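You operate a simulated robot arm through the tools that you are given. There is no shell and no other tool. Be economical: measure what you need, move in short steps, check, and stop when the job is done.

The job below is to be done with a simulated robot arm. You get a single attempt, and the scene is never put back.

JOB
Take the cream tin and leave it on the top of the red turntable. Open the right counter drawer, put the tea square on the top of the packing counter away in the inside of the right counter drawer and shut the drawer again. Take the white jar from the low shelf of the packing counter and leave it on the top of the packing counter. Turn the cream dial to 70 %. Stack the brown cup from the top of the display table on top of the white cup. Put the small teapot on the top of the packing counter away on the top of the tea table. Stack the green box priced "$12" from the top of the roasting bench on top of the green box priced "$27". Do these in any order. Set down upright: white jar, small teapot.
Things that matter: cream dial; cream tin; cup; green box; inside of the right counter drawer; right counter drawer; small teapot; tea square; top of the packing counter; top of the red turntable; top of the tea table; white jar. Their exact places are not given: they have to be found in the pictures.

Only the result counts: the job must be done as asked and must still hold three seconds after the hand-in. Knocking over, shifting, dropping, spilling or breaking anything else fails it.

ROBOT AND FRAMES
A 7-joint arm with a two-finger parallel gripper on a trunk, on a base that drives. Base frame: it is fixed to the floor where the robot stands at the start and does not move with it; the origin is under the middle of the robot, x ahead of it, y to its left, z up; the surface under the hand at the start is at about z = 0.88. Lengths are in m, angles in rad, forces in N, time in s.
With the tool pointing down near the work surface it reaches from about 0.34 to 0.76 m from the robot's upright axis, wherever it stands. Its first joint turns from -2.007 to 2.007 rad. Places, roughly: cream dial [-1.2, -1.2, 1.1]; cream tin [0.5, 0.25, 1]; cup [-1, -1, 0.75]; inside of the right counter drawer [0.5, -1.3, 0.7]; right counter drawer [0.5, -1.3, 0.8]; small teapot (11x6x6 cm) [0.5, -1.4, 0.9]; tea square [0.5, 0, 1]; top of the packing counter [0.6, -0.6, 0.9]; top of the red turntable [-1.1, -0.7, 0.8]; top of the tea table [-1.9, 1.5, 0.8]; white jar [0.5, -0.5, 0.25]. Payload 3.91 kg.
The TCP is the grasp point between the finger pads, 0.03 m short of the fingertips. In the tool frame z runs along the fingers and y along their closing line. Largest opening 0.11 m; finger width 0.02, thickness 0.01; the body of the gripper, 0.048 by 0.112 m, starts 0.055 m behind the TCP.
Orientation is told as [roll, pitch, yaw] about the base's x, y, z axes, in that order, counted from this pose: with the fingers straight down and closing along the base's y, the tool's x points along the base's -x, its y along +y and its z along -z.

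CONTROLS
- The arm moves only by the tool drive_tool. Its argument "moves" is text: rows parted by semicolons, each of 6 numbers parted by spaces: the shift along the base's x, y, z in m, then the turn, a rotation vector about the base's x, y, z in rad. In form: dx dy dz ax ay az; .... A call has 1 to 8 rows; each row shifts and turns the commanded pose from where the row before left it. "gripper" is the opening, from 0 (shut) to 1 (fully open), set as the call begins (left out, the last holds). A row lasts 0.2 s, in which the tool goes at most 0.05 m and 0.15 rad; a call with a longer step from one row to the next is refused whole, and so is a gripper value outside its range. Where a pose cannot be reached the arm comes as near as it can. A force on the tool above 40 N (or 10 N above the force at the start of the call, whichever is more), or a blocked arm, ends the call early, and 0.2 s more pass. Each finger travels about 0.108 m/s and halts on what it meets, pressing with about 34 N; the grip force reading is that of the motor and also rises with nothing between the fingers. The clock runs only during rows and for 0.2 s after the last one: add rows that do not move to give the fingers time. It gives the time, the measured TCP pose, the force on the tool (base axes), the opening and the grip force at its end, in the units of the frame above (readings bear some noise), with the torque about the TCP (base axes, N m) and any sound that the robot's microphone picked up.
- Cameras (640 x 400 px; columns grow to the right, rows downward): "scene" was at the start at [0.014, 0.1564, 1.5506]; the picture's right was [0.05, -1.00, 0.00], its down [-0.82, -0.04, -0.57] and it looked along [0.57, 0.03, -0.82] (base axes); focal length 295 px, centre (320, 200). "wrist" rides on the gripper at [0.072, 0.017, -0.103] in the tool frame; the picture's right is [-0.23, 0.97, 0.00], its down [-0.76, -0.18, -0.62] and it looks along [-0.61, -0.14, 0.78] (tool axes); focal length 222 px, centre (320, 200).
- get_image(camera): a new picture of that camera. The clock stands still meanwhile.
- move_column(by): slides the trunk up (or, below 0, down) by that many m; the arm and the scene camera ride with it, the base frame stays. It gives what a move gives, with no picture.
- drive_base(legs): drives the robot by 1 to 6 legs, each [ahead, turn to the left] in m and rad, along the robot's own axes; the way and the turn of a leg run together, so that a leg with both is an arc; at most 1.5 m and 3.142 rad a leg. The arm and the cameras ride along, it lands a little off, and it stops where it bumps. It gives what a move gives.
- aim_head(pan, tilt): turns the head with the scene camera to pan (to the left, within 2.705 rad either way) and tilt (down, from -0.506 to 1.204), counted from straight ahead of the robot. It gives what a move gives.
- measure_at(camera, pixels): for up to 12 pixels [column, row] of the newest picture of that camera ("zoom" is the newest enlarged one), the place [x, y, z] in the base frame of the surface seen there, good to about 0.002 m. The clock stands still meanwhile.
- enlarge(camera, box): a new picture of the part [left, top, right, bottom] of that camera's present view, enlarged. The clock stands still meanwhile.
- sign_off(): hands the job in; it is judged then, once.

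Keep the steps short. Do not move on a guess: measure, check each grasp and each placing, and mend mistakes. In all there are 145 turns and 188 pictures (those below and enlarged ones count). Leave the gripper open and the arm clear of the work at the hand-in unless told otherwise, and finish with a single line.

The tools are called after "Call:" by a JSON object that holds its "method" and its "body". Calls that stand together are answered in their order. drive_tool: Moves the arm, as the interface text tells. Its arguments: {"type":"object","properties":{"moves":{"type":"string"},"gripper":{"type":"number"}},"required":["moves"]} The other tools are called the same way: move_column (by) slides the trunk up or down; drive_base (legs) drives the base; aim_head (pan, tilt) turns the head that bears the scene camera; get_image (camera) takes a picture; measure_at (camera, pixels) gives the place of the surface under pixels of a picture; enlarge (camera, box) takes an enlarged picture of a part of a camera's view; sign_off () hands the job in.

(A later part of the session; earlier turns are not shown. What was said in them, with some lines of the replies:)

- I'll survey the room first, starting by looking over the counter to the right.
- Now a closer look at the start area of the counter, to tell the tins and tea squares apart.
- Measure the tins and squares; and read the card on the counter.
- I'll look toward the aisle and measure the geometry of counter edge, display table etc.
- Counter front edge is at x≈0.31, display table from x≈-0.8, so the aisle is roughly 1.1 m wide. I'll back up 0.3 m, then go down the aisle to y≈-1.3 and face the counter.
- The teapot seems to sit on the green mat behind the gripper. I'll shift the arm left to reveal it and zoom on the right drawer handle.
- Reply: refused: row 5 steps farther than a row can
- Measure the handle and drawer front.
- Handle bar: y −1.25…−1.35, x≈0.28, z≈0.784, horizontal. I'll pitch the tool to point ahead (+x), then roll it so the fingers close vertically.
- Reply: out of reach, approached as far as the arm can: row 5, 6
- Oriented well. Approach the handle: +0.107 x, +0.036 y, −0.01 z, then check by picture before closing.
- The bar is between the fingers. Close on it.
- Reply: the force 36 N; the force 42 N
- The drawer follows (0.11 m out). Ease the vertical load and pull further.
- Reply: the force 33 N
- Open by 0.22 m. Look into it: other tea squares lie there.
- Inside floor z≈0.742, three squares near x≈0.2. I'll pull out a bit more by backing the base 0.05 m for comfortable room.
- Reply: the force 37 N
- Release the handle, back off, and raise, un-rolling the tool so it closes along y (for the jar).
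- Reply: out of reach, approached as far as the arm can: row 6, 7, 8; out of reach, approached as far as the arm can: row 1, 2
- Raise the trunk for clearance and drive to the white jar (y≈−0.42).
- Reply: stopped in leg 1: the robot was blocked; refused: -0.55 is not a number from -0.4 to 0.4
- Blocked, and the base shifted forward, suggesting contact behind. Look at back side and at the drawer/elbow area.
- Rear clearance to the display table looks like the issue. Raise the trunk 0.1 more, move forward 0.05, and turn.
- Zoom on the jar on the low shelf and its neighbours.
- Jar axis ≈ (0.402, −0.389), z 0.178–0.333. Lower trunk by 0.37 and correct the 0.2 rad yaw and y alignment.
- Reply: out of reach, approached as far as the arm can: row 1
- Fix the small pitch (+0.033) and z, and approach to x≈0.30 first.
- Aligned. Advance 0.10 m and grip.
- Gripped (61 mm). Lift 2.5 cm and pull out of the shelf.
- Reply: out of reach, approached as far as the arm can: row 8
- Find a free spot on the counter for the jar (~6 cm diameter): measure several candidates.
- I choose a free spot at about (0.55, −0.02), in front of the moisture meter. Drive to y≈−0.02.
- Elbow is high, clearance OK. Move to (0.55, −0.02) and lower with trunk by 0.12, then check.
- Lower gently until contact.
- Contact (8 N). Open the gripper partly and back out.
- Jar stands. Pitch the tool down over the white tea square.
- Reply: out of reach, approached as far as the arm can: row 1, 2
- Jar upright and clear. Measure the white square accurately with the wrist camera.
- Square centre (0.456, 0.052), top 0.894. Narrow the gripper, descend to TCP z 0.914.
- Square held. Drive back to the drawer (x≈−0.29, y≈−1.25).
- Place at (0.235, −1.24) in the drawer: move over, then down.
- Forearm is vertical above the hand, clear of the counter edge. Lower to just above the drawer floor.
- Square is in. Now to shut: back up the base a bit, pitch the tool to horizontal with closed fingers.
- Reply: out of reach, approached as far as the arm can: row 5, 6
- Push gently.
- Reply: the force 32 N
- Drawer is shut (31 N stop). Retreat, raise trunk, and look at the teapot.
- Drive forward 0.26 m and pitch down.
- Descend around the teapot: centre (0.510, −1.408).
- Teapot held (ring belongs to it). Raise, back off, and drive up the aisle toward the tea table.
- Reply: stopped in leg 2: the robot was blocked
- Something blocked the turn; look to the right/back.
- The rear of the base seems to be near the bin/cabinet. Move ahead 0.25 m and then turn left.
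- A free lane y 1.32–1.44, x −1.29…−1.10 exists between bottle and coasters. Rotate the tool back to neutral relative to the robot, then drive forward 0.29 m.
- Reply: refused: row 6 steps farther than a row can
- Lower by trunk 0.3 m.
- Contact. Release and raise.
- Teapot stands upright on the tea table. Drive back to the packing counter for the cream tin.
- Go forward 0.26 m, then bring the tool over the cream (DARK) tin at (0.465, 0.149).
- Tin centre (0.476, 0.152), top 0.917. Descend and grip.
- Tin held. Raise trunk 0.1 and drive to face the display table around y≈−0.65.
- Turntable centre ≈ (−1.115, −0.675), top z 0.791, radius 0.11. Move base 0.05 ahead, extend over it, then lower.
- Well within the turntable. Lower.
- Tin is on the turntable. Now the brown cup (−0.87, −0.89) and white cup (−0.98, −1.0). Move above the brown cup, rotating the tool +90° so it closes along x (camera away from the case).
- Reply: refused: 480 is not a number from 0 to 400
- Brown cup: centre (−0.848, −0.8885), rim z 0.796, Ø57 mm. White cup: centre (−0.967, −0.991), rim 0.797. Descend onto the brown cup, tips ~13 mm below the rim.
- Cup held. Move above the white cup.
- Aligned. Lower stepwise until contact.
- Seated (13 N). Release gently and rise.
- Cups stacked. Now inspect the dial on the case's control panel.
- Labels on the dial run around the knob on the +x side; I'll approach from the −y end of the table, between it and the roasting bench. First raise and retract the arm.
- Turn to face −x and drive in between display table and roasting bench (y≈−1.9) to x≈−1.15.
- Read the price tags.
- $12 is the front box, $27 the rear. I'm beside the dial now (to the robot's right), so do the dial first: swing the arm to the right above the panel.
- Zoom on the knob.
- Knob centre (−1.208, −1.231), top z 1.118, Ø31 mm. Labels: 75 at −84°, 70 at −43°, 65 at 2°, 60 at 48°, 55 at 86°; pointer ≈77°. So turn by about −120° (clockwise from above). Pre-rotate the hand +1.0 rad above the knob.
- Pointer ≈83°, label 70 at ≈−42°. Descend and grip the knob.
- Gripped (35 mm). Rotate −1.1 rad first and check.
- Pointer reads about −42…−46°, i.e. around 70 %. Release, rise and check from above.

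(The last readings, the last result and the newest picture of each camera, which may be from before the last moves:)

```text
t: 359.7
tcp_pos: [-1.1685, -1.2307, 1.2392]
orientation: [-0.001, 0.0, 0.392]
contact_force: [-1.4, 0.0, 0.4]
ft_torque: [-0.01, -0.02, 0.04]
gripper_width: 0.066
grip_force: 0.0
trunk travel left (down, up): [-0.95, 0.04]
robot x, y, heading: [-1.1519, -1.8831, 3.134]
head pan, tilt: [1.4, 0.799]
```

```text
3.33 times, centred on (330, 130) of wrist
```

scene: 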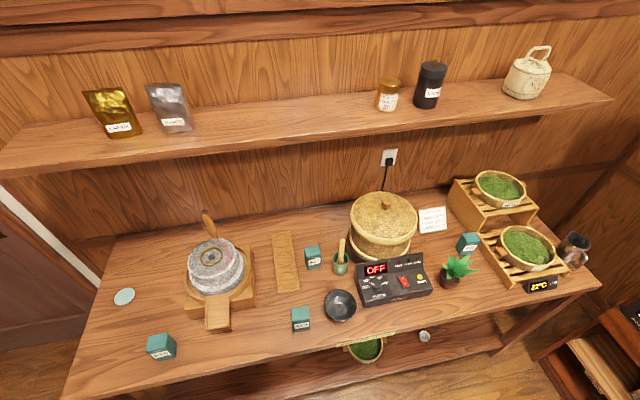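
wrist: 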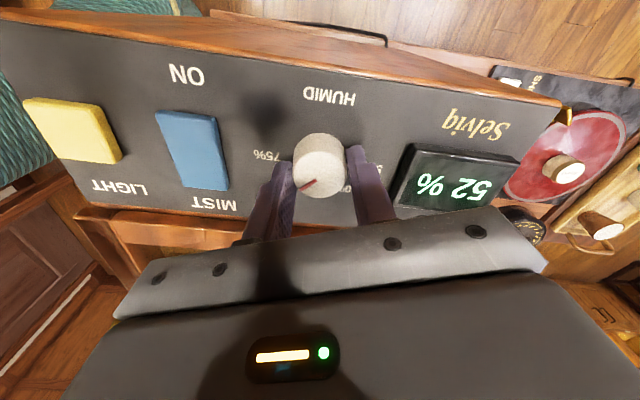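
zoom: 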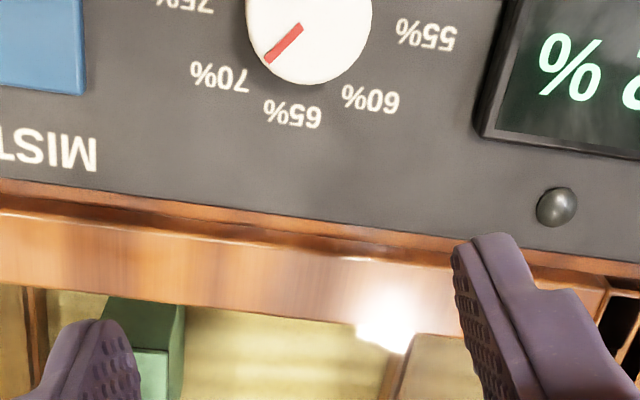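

Call:
{"method": "enlarge", "body": {"camera": "wrist", "box": [270, 30, 390, 115]}}

Call:
{"method": "measure_at", "body": {"camera": "zoom", "pixels": [[185, 295], [235, 248], [120, 235], [238, 150], [238, 325], [150, 245], [330, 235], [145, 330], [245, 380], [90, 210], [395, 245]]}}

```text
4.71 times, centred on (330, 72) of wrist
```

zoom: 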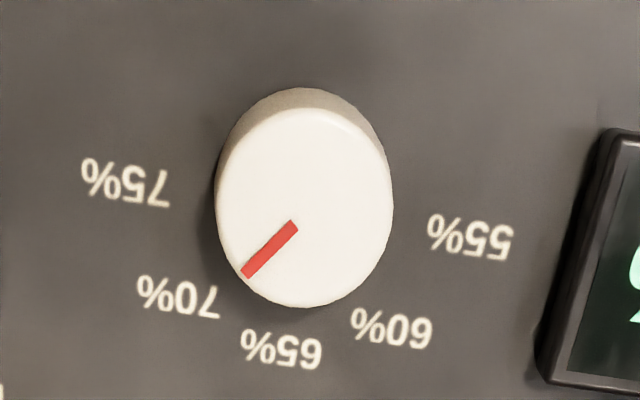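

```text
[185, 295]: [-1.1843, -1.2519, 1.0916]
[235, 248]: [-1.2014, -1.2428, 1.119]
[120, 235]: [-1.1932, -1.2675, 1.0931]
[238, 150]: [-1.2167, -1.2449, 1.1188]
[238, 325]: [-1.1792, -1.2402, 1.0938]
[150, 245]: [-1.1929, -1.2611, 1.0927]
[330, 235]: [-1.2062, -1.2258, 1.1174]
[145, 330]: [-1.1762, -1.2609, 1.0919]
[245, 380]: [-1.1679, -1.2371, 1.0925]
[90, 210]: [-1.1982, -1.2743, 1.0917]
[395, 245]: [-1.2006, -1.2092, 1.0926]
```

Call:
{"method": "measure_at", "body": {"camera": "zoom", "pixels": [[294, 224], [270, 247], [246, 273], [218, 205], [390, 205], [305, 110], [300, 305], [178, 297], [281, 349], [392, 329], [470, 240], [125, 185]]}}

```text
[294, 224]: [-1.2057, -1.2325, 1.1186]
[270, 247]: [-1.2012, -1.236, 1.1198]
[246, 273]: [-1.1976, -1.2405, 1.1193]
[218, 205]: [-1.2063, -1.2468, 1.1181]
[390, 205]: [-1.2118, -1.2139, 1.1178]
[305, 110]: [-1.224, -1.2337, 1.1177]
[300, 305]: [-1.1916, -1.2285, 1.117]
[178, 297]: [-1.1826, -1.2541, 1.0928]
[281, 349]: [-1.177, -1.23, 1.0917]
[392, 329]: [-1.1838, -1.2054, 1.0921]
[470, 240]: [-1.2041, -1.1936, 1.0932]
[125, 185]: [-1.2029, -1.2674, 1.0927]
```

Pointer at about −43°, label 70 at −42°: the dial is at 70 %. Swing the arm back in front of the robot.

Call:
{"method": "drive_tool", "body": {"moves": "-0.015 -0.035 0 0 0 0.145; -0.015 -0.035 0 0 0 0.145; -0.035 -0.031 0 0 0 0.145; -0.035 -0.031 0 0 0 0.145; -0.035 -0.031 0 0 0 0.145; -0.035 -0.031 0 0 0 0.145; -0.035 -0.031 0 0 0 0.145; -0.035 -0.031 0 0 0 0.145"}}

Call:
{"method": "drive_tool", "body": {"moves": "-0.035 -0.031 0 0 0 0.145; -0.035 -0.031 0 0 0 0.145; -0.012 -0.046 0 0 0 0.145; -0.012 -0.046 0 0 0 0.145; -0.012 -0.046 0 0 0 0.145; -0.012 -0.046 0 0 0 0.145; -0.012 -0.046 0 0 0 0.145; -0.012 -0.046 0 0 0 0.145"}}

Call:
{"method": "drive_tool", "body": {"moves": "0.02 -0.04 0 0 0 0.145; 0.02 -0.04 0 0 0 0.145; 0 -0.02 0 0 0 0.145; 0 0 0 0 0 0"}}

Call:
{"method": "aim_head", "body": {"pan": 1.2, "tilt": 0.85}}

Call:
{"method": "get_image", "body": {"camera": "scene"}}

```text
t: 361.5
tcp_pos: [-1.4092, -1.4867, 1.2391]
orientation: [0.001, -0.002, 1.553]
contact_force: [-0.1, -0.5, -0.8]
ft_torque: [-0.01, -0.07, -0.02]
gripper_width: 0.0659
grip_force: 0.1
trunk travel left (down, up): [-0.95, 0.04]
robot x, y, heading: [-1.1506, -1.8809, 3.131]
head pan, tilt: [1.4, 0.799]
```

```text
t: 363.3
tcp_pos: [-1.5517, -1.8275, 1.2408]
orientation: [0.0, -0.001, 2.714]
contact_force: [-0.3, 0.4, 0.9]
ft_torque: [0.05, 0.0, 0.01]
gripper_width: 0.066
grip_force: 0.2
trunk travel left (down, up): [-0.95, 0.04]
robot x, y, heading: [-1.1512, -1.8818, 3.135]
head pan, tilt: [1.4, 0.799]
```

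```text
t: 364.3
tcp_pos: [-1.5104, -1.9243, 1.2405]
orientation: [0.002, -0.002, -3.135]
contact_force: [-0.5, -0.1, 1.4]
ft_torque: [0.01, 0.01, 0.0]
gripper_width: 0.0657
grip_force: 0.0
trunk travel left (down, up): [-0.95, 0.04]
robot x, y, heading: [-1.154, -1.8802, 3.131]
head pan, tilt: [1.4, 0.799]
```

```text
t: 365.1
tcp_pos: [-1.5109, -1.9244, 1.2389]
orientation: [0.001, 0.0, -3.135]
contact_force: [0.6, 0.5, -1.4]
ft_torque: [0.02, 0.0, 0.02]
gripper_width: 0.0661
grip_force: 0.1
trunk travel left (down, up): [-0.95, 0.04]
robot x, y, heading: [-1.1506, -1.8813, 3.134]
head pan, tilt: [1.201, 0.85]
```

```text
55 pictures are left
```

scene: 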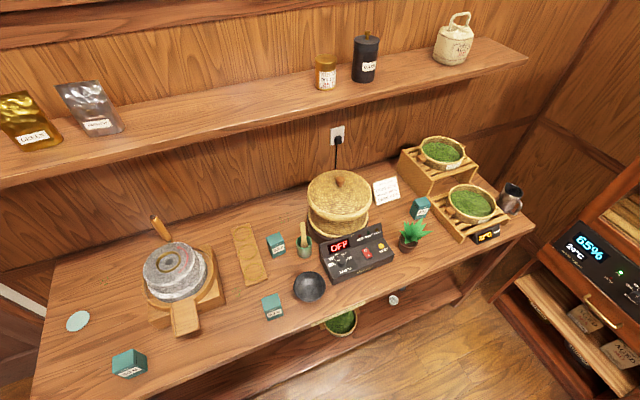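

Call:
{"method": "enlarge", "body": {"camera": "scene", "box": [220, 200, 340, 330]}}

Call:
{"method": "measure_at", "body": {"camera": "scene", "pixels": [[250, 125], [150, 150], [400, 85], [370, 78], [276, 240], [272, 300], [160, 225], [340, 180], [325, 260], [305, 280]]}}

Call:
{"method": "measure_at", "body": {"camera": "zoom", "pixels": [[140, 125], [180, 115], [190, 138], [148, 148], [130, 310], [175, 295], [185, 320], [140, 335], [165, 165], [160, 355]]}}

```text
3.08 times, centred on (280, 265) of scene
```

zoom: 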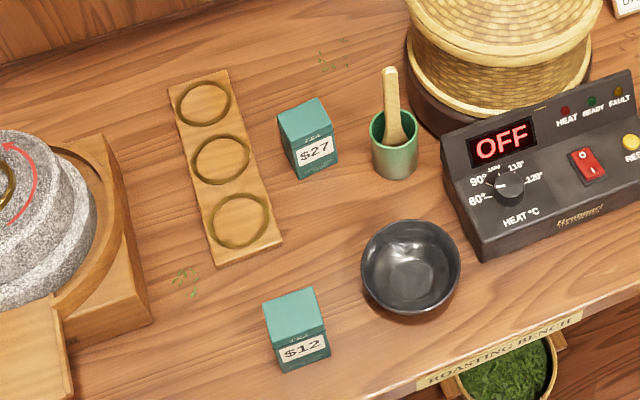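

```text
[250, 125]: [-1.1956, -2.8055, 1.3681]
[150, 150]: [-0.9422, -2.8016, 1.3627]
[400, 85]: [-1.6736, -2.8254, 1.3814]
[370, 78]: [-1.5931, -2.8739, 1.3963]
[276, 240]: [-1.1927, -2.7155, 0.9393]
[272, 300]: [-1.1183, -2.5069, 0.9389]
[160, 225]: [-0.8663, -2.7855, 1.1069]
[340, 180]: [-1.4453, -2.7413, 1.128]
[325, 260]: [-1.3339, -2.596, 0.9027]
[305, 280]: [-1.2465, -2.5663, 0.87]
```

```text
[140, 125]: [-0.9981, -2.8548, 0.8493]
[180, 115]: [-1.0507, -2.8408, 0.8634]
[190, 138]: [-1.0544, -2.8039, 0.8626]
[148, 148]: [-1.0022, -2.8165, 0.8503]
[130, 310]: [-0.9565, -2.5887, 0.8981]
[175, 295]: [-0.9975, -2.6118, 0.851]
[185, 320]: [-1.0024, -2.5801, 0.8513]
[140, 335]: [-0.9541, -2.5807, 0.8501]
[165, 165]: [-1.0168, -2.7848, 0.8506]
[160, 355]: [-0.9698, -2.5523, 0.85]
```

Call:
{"method": "measure_at", "body": {"camera": "zoom", "pixels": [[280, 120], [318, 102], [331, 128], [292, 146], [266, 309], [311, 290], [325, 328], [277, 348], [300, 124], [295, 318]]}}

Call:
{"method": "drive_base", "body": {"legs": [[-0.3, 0], [0.25, 0.5], [0.1, 0.5], [0, 0.571]]}}

Call:
{"method": "aim_head", "body": {"pan": 0.0, "tilt": 0.85}}

Call:
{"method": "get_image", "body": {"camera": "scene"}}

```text
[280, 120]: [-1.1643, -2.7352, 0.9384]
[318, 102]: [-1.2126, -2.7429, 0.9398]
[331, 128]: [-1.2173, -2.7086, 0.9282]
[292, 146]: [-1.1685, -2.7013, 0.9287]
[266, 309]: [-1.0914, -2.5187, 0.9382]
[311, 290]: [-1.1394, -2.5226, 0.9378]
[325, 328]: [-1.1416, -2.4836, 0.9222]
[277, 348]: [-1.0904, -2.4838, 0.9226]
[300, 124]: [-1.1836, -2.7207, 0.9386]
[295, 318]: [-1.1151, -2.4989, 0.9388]
```

```text
t: 373.6
tcp_pos: [-1.1153, -2.3699, 1.2396]
orientation: [0.002, 0.001, -1.555]
contact_force: [0.3, 0.9, 0.5]
ft_torque: [0.01, 0.0, 0.06]
gripper_width: 0.0659
grip_force: 0.1
trunk travel left (down, up): [-0.95, 0.04]
robot x, y, heading: [-1.1636, -2.0086, -1.568]
head pan, tilt: [1.201, 0.85]
```

```text
t: 375.0
tcp_pos: [-1.1145, -2.3702, 1.2401]
orientation: [0.003, 0.0, -1.555]
contact_force: [0.4, 0.2, 0.8]
ft_torque: [-0.02, -0.03, -0.01]
gripper_width: 0.0659
grip_force: 0.1
trunk travel left (down, up): [-0.95, 0.04]
robot x, y, heading: [-1.1628, -2.0119, -1.569]
head pan, tilt: [0.0, 0.85]
```

```text
53 pictures are left
```

scene: 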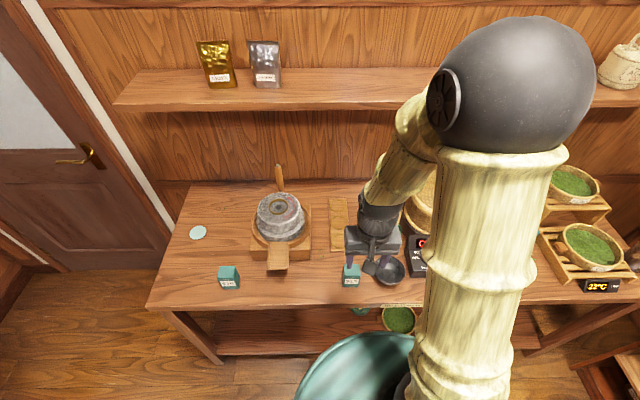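

Robot is nicely placed. Move the tool above the $12 box and look with the wrist camera.

Call:
{"method": "drive_tool", "body": {"moves": "0 -0.04 -0.03 0 0 0; 0 -0.04 -0.03 0 0 0; 0 -0.05 -0.03 0 0 0; 0 0 0 0 0 0", "gripper": 0.75}}

Call:
{"method": "get_image", "body": {"camera": "wrist"}}

Call:
{"method": "enlarge", "body": {"camera": "wrist", "box": [240, 20, 440, 160]}}

```text
refused: row 3 steps farther than a row can; nothing moved
```

```text
52 pictures are left
```

wrist: 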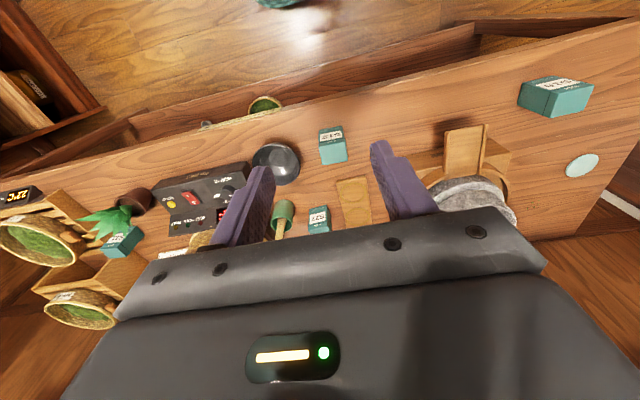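

```text
2.86 times, centred on (340, 90) of wrist
```

zoom: 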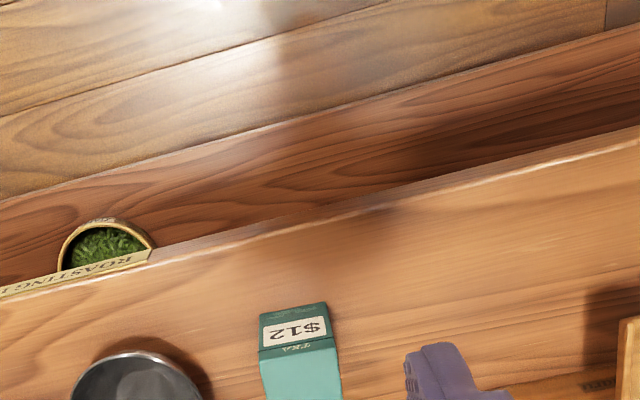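

Call:
{"method": "enlarge", "body": {"camera": "wrist", "box": [280, 115, 370, 240]}}

```text
3.20 times, centred on (325, 178) of wrist
```

zoom: 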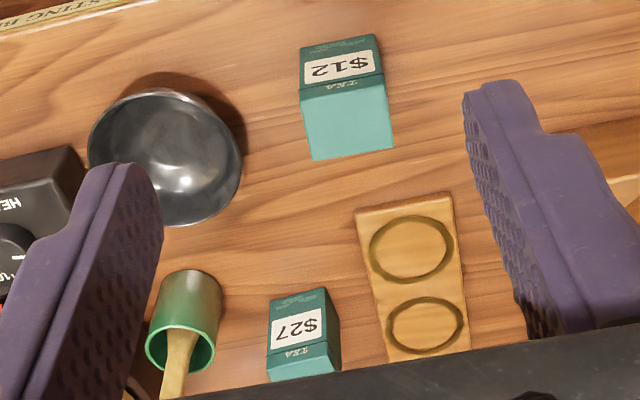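

Call:
{"method": "measure_at", "body": {"camera": "zoom", "pixels": [[303, 97], [383, 76], [391, 145], [316, 157], [347, 118], [303, 55], [270, 354], [328, 342], [339, 368], [275, 379], [305, 362], [215, 340]]}}

```text
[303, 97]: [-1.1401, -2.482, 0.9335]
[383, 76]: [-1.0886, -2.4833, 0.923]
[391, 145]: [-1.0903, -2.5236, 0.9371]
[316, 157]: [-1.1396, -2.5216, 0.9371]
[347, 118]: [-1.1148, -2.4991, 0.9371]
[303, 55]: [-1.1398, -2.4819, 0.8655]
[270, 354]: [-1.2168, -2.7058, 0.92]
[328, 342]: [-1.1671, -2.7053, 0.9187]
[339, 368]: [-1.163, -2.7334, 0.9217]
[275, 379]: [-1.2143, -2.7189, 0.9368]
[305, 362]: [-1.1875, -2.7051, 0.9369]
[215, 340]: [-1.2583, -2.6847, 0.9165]
```

$12 centre (−1.1145, −2.503), 50×42 mm, top 0.938; $27 centre ≈(−1.191, −2.722). Descend on the $12 box.

Call:
{"method": "drive_tool", "body": {"moves": "0 -0.04 -0.02 0 0 0; 0 -0.04 -0.02 0 0 0; 0 -0.04 -0.02 0 0 0; 0 -0.013 -0.04 0 0 0; 0 0 -0.05 0 0 0; 0 0 -0.05 0 0 0; 0 0 -0.05 0 0 0; 0 0 -0.03 0 0 0", "gripper": 0.75}}

Call:
{"method": "get_image", "body": {"camera": "wrist"}}

```text
t: 376.8
tcp_pos: [-1.1147, -2.5039, 0.9601]
orientation: [0.001, 0.001, -1.554]
contact_force: [0.2, -0.6, -0.8]
ft_torque: [0.04, 0.01, 0.01]
gripper_width: 0.0824
grip_force: 0.0
trunk travel left (down, up): [-0.95, 0.04]
robot x, y, heading: [-1.1616, -2.0121, -1.562]
head pan, tilt: [0.0, 0.85]
```

```text
49 pictures are left
```

wrist: 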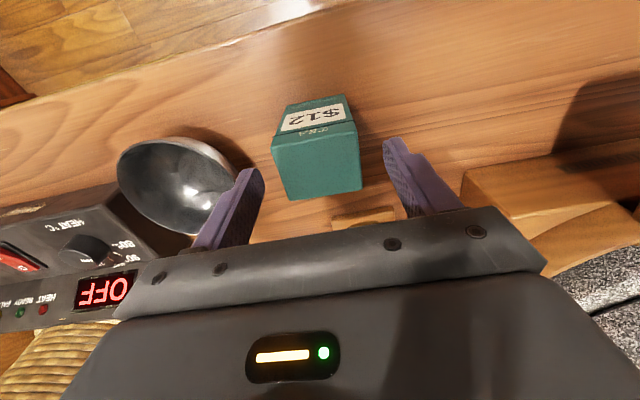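

Call:
{"method": "drive_tool", "body": {"moves": "0 0 -0.02 0 0 0; 0 0 -0.007 0 0 0; 0 0 0 0 0 0"}}

Call:
{"method": "drive_tool", "body": {"moves": "0 0 0 0 0 0; 0 0 0 0 0 0; 0 0 0 0 0 0", "gripper": 0}}

Call:
{"method": "drive_tool", "body": {"moves": "0 0 0.04 0 0 0; 0 0 0.05 0 0 0; 0 0 0.04 0 0 0; 0 0 0 0 0 0"}}

Call:
{"method": "get_image", "body": {"camera": "wrist"}}

```text
t: 377.6
tcp_pos: [-1.1151, -2.5032, 0.9318]
orientation: [0.0, 0.0, -1.555]
contact_force: [-0.6, 0.1, 0.7]
ft_torque: [-0.06, 0.0, 0.0]
gripper_width: 0.0825
grip_force: 0.0
trunk travel left (down, up): [-0.95, 0.04]
robot x, y, heading: [-1.1632, -2.0127, -1.567]
head pan, tilt: [0.0, 0.85]
```

```text
t: 378.4
tcp_pos: [-1.1133, -2.5025, 0.9332]
orientation: [0.002, 0.0, -1.557]
contact_force: [0.1, 0.5, -0.6]
ft_torque: [0.03, -0.02, -0.02]
gripper_width: 0.0535
grip_force: 33.9
trunk travel left (down, up): [-0.95, 0.04]
robot x, y, heading: [-1.1633, -2.0098, -1.565]
head pan, tilt: [0.0, 0.85]
```

```text
t: 379.4
tcp_pos: [-1.1154, -2.5044, 1.064]
orientation: [0.002, -0.001, -1.555]
contact_force: [0.5, 0.1, -0.6]
ft_torque: [0.02, 0.02, -0.01]
gripper_width: 0.0533
grip_force: 34.4
trunk travel left (down, up): [-0.95, 0.04]
robot x, y, heading: [-1.1624, -2.0098, -1.566]
head pan, tilt: [0.0, 0.85]
```

```text
48 pictures are left
```

wrist: 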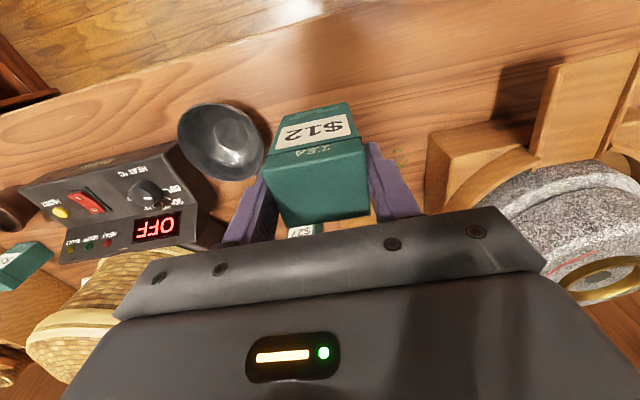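

Held. Move over the $27 box.

Call:
{"method": "drive_tool", "body": {"moves": "-0.0126 -0.0363 0 0 0 0; -0.0126 -0.0363 0 0 0 0; -0.0126 -0.0363 0 0 0 0; -0.0126 -0.0363 0 0 0 0; -0.0126 -0.0363 0 0 0 0.03; -0.0126 -0.0363 0 0 0 0.03; 0 0 0 0 0 0"}}

Call:
{"method": "get_image", "body": {"camera": "wrist"}}

Call:
{"method": "enlarge", "body": {"camera": "scene", "box": [280, 140, 440, 300]}}

```text
t: 381.0
tcp_pos: [-1.1898, -2.7214, 1.0638]
orientation: [0.002, 0.001, -1.495]
contact_force: [-0.7, -0.8, -1.3]
ft_torque: [-0.01, -0.01, -0.05]
gripper_width: 0.0531
grip_force: 33.6
trunk travel left (down, up): [-0.95, 0.04]
robot x, y, heading: [-1.1611, -2.0077, -1.567]
head pan, tilt: [0.0, 0.85]
```

```text
47 pictures are left
```

wrist: 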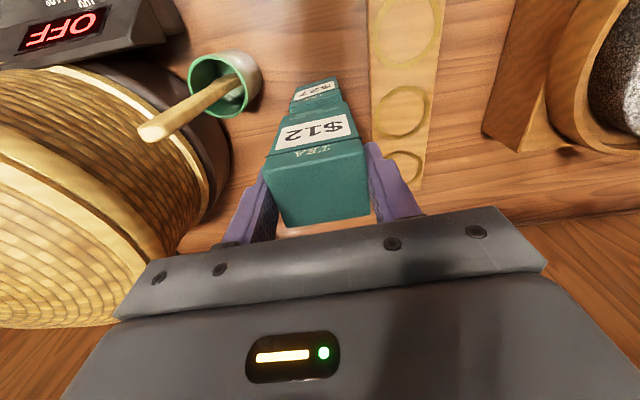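

```text
2.50 times, centred on (360, 220) of scene
```

zoom: 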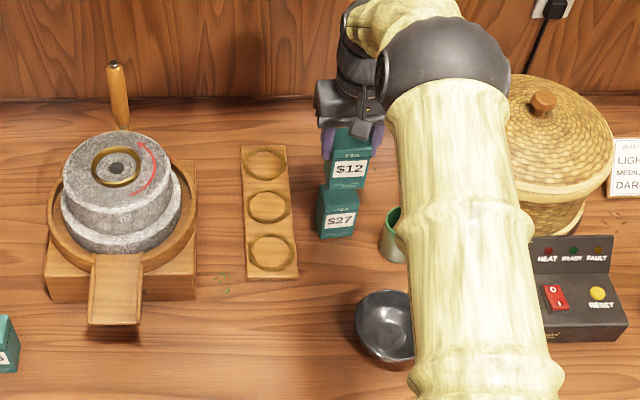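

Call:
{"method": "measure_at", "body": {"camera": "zoom", "pixels": [[320, 216], [355, 210], [320, 235], [353, 232], [318, 195], [332, 180], [365, 180], [335, 200], [358, 200]]}}

Call:
{"method": "measure_at", "body": {"camera": "wrist", "pixels": [[293, 103], [338, 92], [295, 118], [340, 105], [275, 155], [352, 135]]}}

```text
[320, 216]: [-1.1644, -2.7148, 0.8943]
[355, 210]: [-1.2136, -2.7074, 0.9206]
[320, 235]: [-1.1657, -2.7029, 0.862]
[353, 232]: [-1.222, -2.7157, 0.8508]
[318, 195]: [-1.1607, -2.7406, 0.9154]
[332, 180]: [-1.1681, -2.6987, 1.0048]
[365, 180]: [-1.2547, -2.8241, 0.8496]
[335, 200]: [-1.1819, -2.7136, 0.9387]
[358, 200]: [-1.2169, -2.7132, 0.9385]
```

```text
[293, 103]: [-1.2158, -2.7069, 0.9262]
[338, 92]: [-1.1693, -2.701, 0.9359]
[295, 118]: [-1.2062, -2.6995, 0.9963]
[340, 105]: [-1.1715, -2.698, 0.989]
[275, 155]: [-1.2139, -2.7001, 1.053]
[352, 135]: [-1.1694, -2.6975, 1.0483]
```

Well aligned (4 mm). Shift −0.004 y and lower.

Call:
{"method": "drive_tool", "body": {"moves": "-0.001 -0.004 -0.02 0 0 0.03; 0 0 -0.016 0 0 0; 0 0 -0.003 0 0 0; 0 0 0 0 0 0"}}

Call:
{"method": "drive_tool", "body": {"moves": "0 0 -0.002 0 0 0; 0 0 0 0 0 0"}}

Call:
{"method": "drive_tool", "body": {"moves": "0 0 -0.002 0 0 0; 0 0 0 0 0 0"}}

```text
t: 382.0
tcp_pos: [-1.1912, -2.7245, 1.0226]
orientation: [0.0, -0.001, -1.465]
contact_force: [-0.3, -0.1, -0.4]
ft_torque: [0.01, 0.01, 0.0]
gripper_width: 0.0531
grip_force: 34.2
trunk travel left (down, up): [-0.95, 0.04]
robot x, y, heading: [-1.1623, -2.0129, -1.57]
head pan, tilt: [0.0, 0.85]
```

```text
t: 382.6
tcp_pos: [-1.1912, -2.7246, 1.0233]
orientation: [0.001, 0.0, -1.465]
contact_force: [0.1, -0.2, -0.5]
ft_torque: [-0.02, 0.0, -0.01]
gripper_width: 0.0533
grip_force: 33.9
trunk travel left (down, up): [-0.95, 0.04]
robot x, y, heading: [-1.1607, -2.012, -1.567]
head pan, tilt: [0.0, 0.85]
```

```text
t: 383.2
tcp_pos: [-1.1918, -2.7256, 1.0202]
orientation: [0.001, -0.002, -1.466]
contact_force: [-0.4, 0.9, 1.2]
ft_torque: [0.07, 0.03, -0.03]
gripper_width: 0.0536
grip_force: 33.8
trunk travel left (down, up): [-0.95, 0.04]
robot x, y, heading: [-1.1627, -2.0122, -1.571]
head pan, tilt: [0.0, 0.85]
```

Call:
{"method": "drive_tool", "body": {"moves": "0 0 -0.0015 0 0 0; 0 0 0 0 0 0"}}

Call:
{"method": "drive_tool", "body": {"moves": "0 0 0 0 0 0; 0 0 0 0 0 0; 0 0 0 0 0 0; 0 0 0.03 0 0 0; 0 0 0.04 0 0 0; 0 0 0.05 0 0 0; 0 0.04 0 0 0 0; 0 0.04 0 0 0 0", "gripper": 0.68}}

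Call:
{"method": "get_image", "body": {"camera": "wrist"}}

Call:
{"method": "enlarge", "body": {"camera": "scene", "box": [280, 140, 440, 300]}}

```text
t: 383.8
tcp_pos: [-1.1897, -2.724, 1.0205]
orientation: [0.002, -0.004, -1.467]
contact_force: [0.5, 0.2, 12.3]
ft_torque: [0.1, 0.05, -0.06]
gripper_width: 0.0533
grip_force: 34.0
trunk travel left (down, up): [-0.95, 0.04]
robot x, y, heading: [-1.1642, -2.007, -1.571]
head pan, tilt: [0.0, 0.85]
```

```text
t: 385.6
tcp_pos: [-1.1922, -2.6421, 1.1383]
orientation: [0.003, -0.002, -1.464]
contact_force: [-0.4, -0.2, -0.4]
ft_torque: [-0.03, 0.02, 0.03]
gripper_width: 0.0747
grip_force: 0.1
trunk travel left (down, up): [-0.95, 0.04]
robot x, y, heading: [-1.1625, -2.0117, -1.566]
head pan, tilt: [0.0, 0.85]
```

```text
45 pictures are left
```

wrist: 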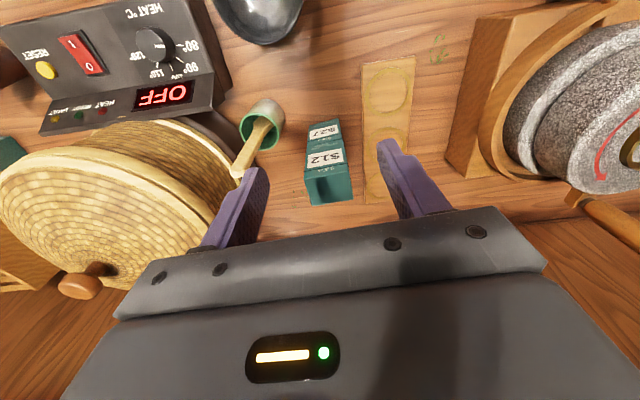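

```text
2.50 times, centred on (360, 220) of scene
```

zoom: 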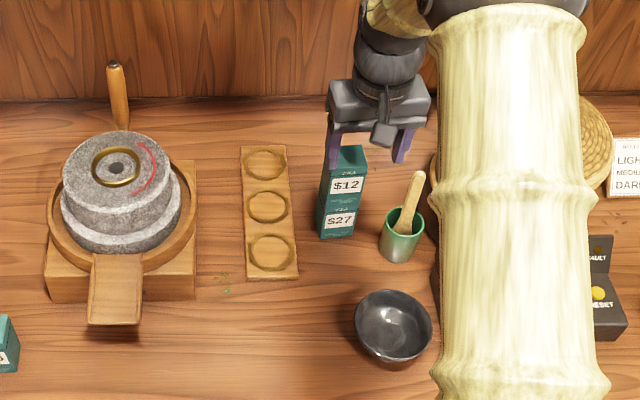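

All stacked. Retract the arm to clear space and take a final look at the counter/drawer and display table.

Call:
{"method": "drive_tool", "body": {"moves": "0 0.04 0.03 0 0 0; 0 0.05 0 0 0 0; 0 0.05 0 0 0 0; 0 0.05 0 0 0 0; 0 0.04 0 0 0 0", "gripper": 1}}

Call:
{"method": "aim_head", "body": {"pan": 2.1, "tilt": 0.45}}

Call:
{"method": "get_image", "body": {"camera": "scene"}}

Call:
{"method": "enlarge", "body": {"camera": "scene", "box": [240, 60, 640, 310]}}

Call:
{"method": "aim_head", "body": {"pan": 2.7, "tilt": 0.5}}

Call:
{"method": "get_image", "body": {"camera": "scene"}}

```text
t: 386.8
tcp_pos: [-1.1929, -2.4121, 1.1688]
orientation: [0.001, -0.003, -1.467]
contact_force: [0.6, 0.2, 0.3]
ft_torque: [-0.03, 0.0, 0.04]
gripper_width: 0.11
grip_force: 0.2
trunk travel left (down, up): [-0.95, 0.04]
robot x, y, heading: [-1.1596, -2.0092, -1.564]
head pan, tilt: [0.0, 0.85]
```

```text
t: 388.8
tcp_pos: [-1.1925, -2.4147, 1.1682]
orientation: [0.002, -0.001, -1.466]
contact_force: [0.3, 0.3, -0.2]
ft_torque: [-0.02, -0.01, 0.02]
gripper_width: 0.1098
grip_force: 0.1
trunk travel left (down, up): [-0.95, 0.04]
robot x, y, heading: [-1.1647, -2.0112, -1.563]
head pan, tilt: [2.1, 0.45]
```

```text
43 pictures are left
```

scene: 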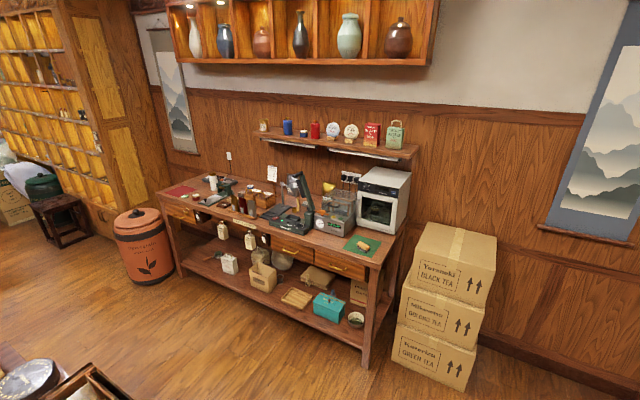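

```text
1.60 times, centred on (440, 185) of scene
```

zoom: 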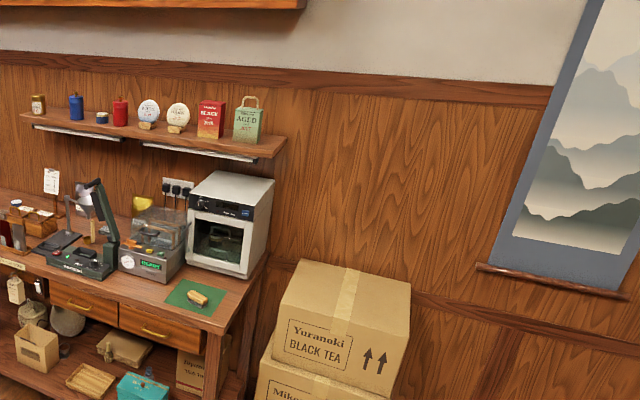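

```text
t: 389.8
tcp_pos: [-1.1913, -2.4131, 1.169]
orientation: [0.004, 0.0, -1.465]
contact_force: [-0.7, 0.0, -0.1]
ft_torque: [-0.01, 0.02, 0.01]
gripper_width: 0.11
grip_force: 0.2
trunk travel left (down, up): [-0.95, 0.04]
robot x, y, heading: [-1.164, -2.0131, -1.562]
head pan, tilt: [2.7, 0.499]
```

```text
41 pictures are left
```

scene: 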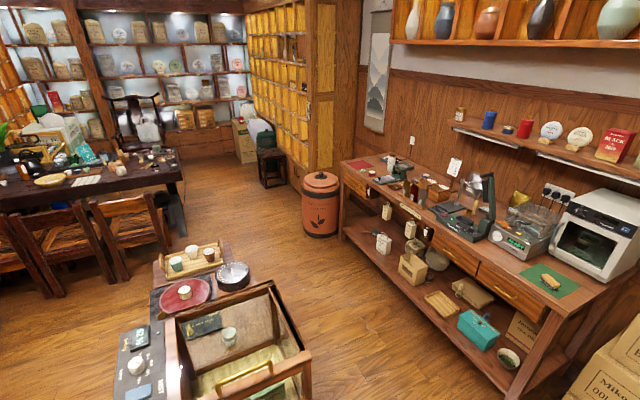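

Drawer shut, jar standing, tin on turntable. Check the dial once more.

Call:
{"method": "enlarge", "body": {"camera": "scene", "box": [110, 310, 190, 400]}}

```text
4.44 times, centred on (150, 355) of scene
```

zoom: 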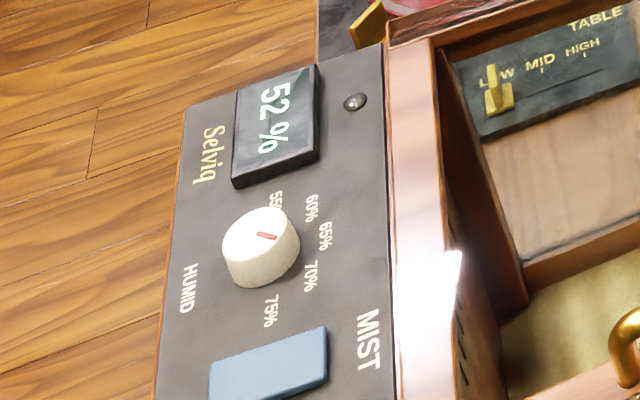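

Everything is in place; handing in.

Call:
{"method": "sign_off", "body": {}}

```text
The job is handed in.
```

I finished all seven tasks and handed the job in, but two tea squares were on the packing counter and I put away only the WHITE one, because it fit the given place best.
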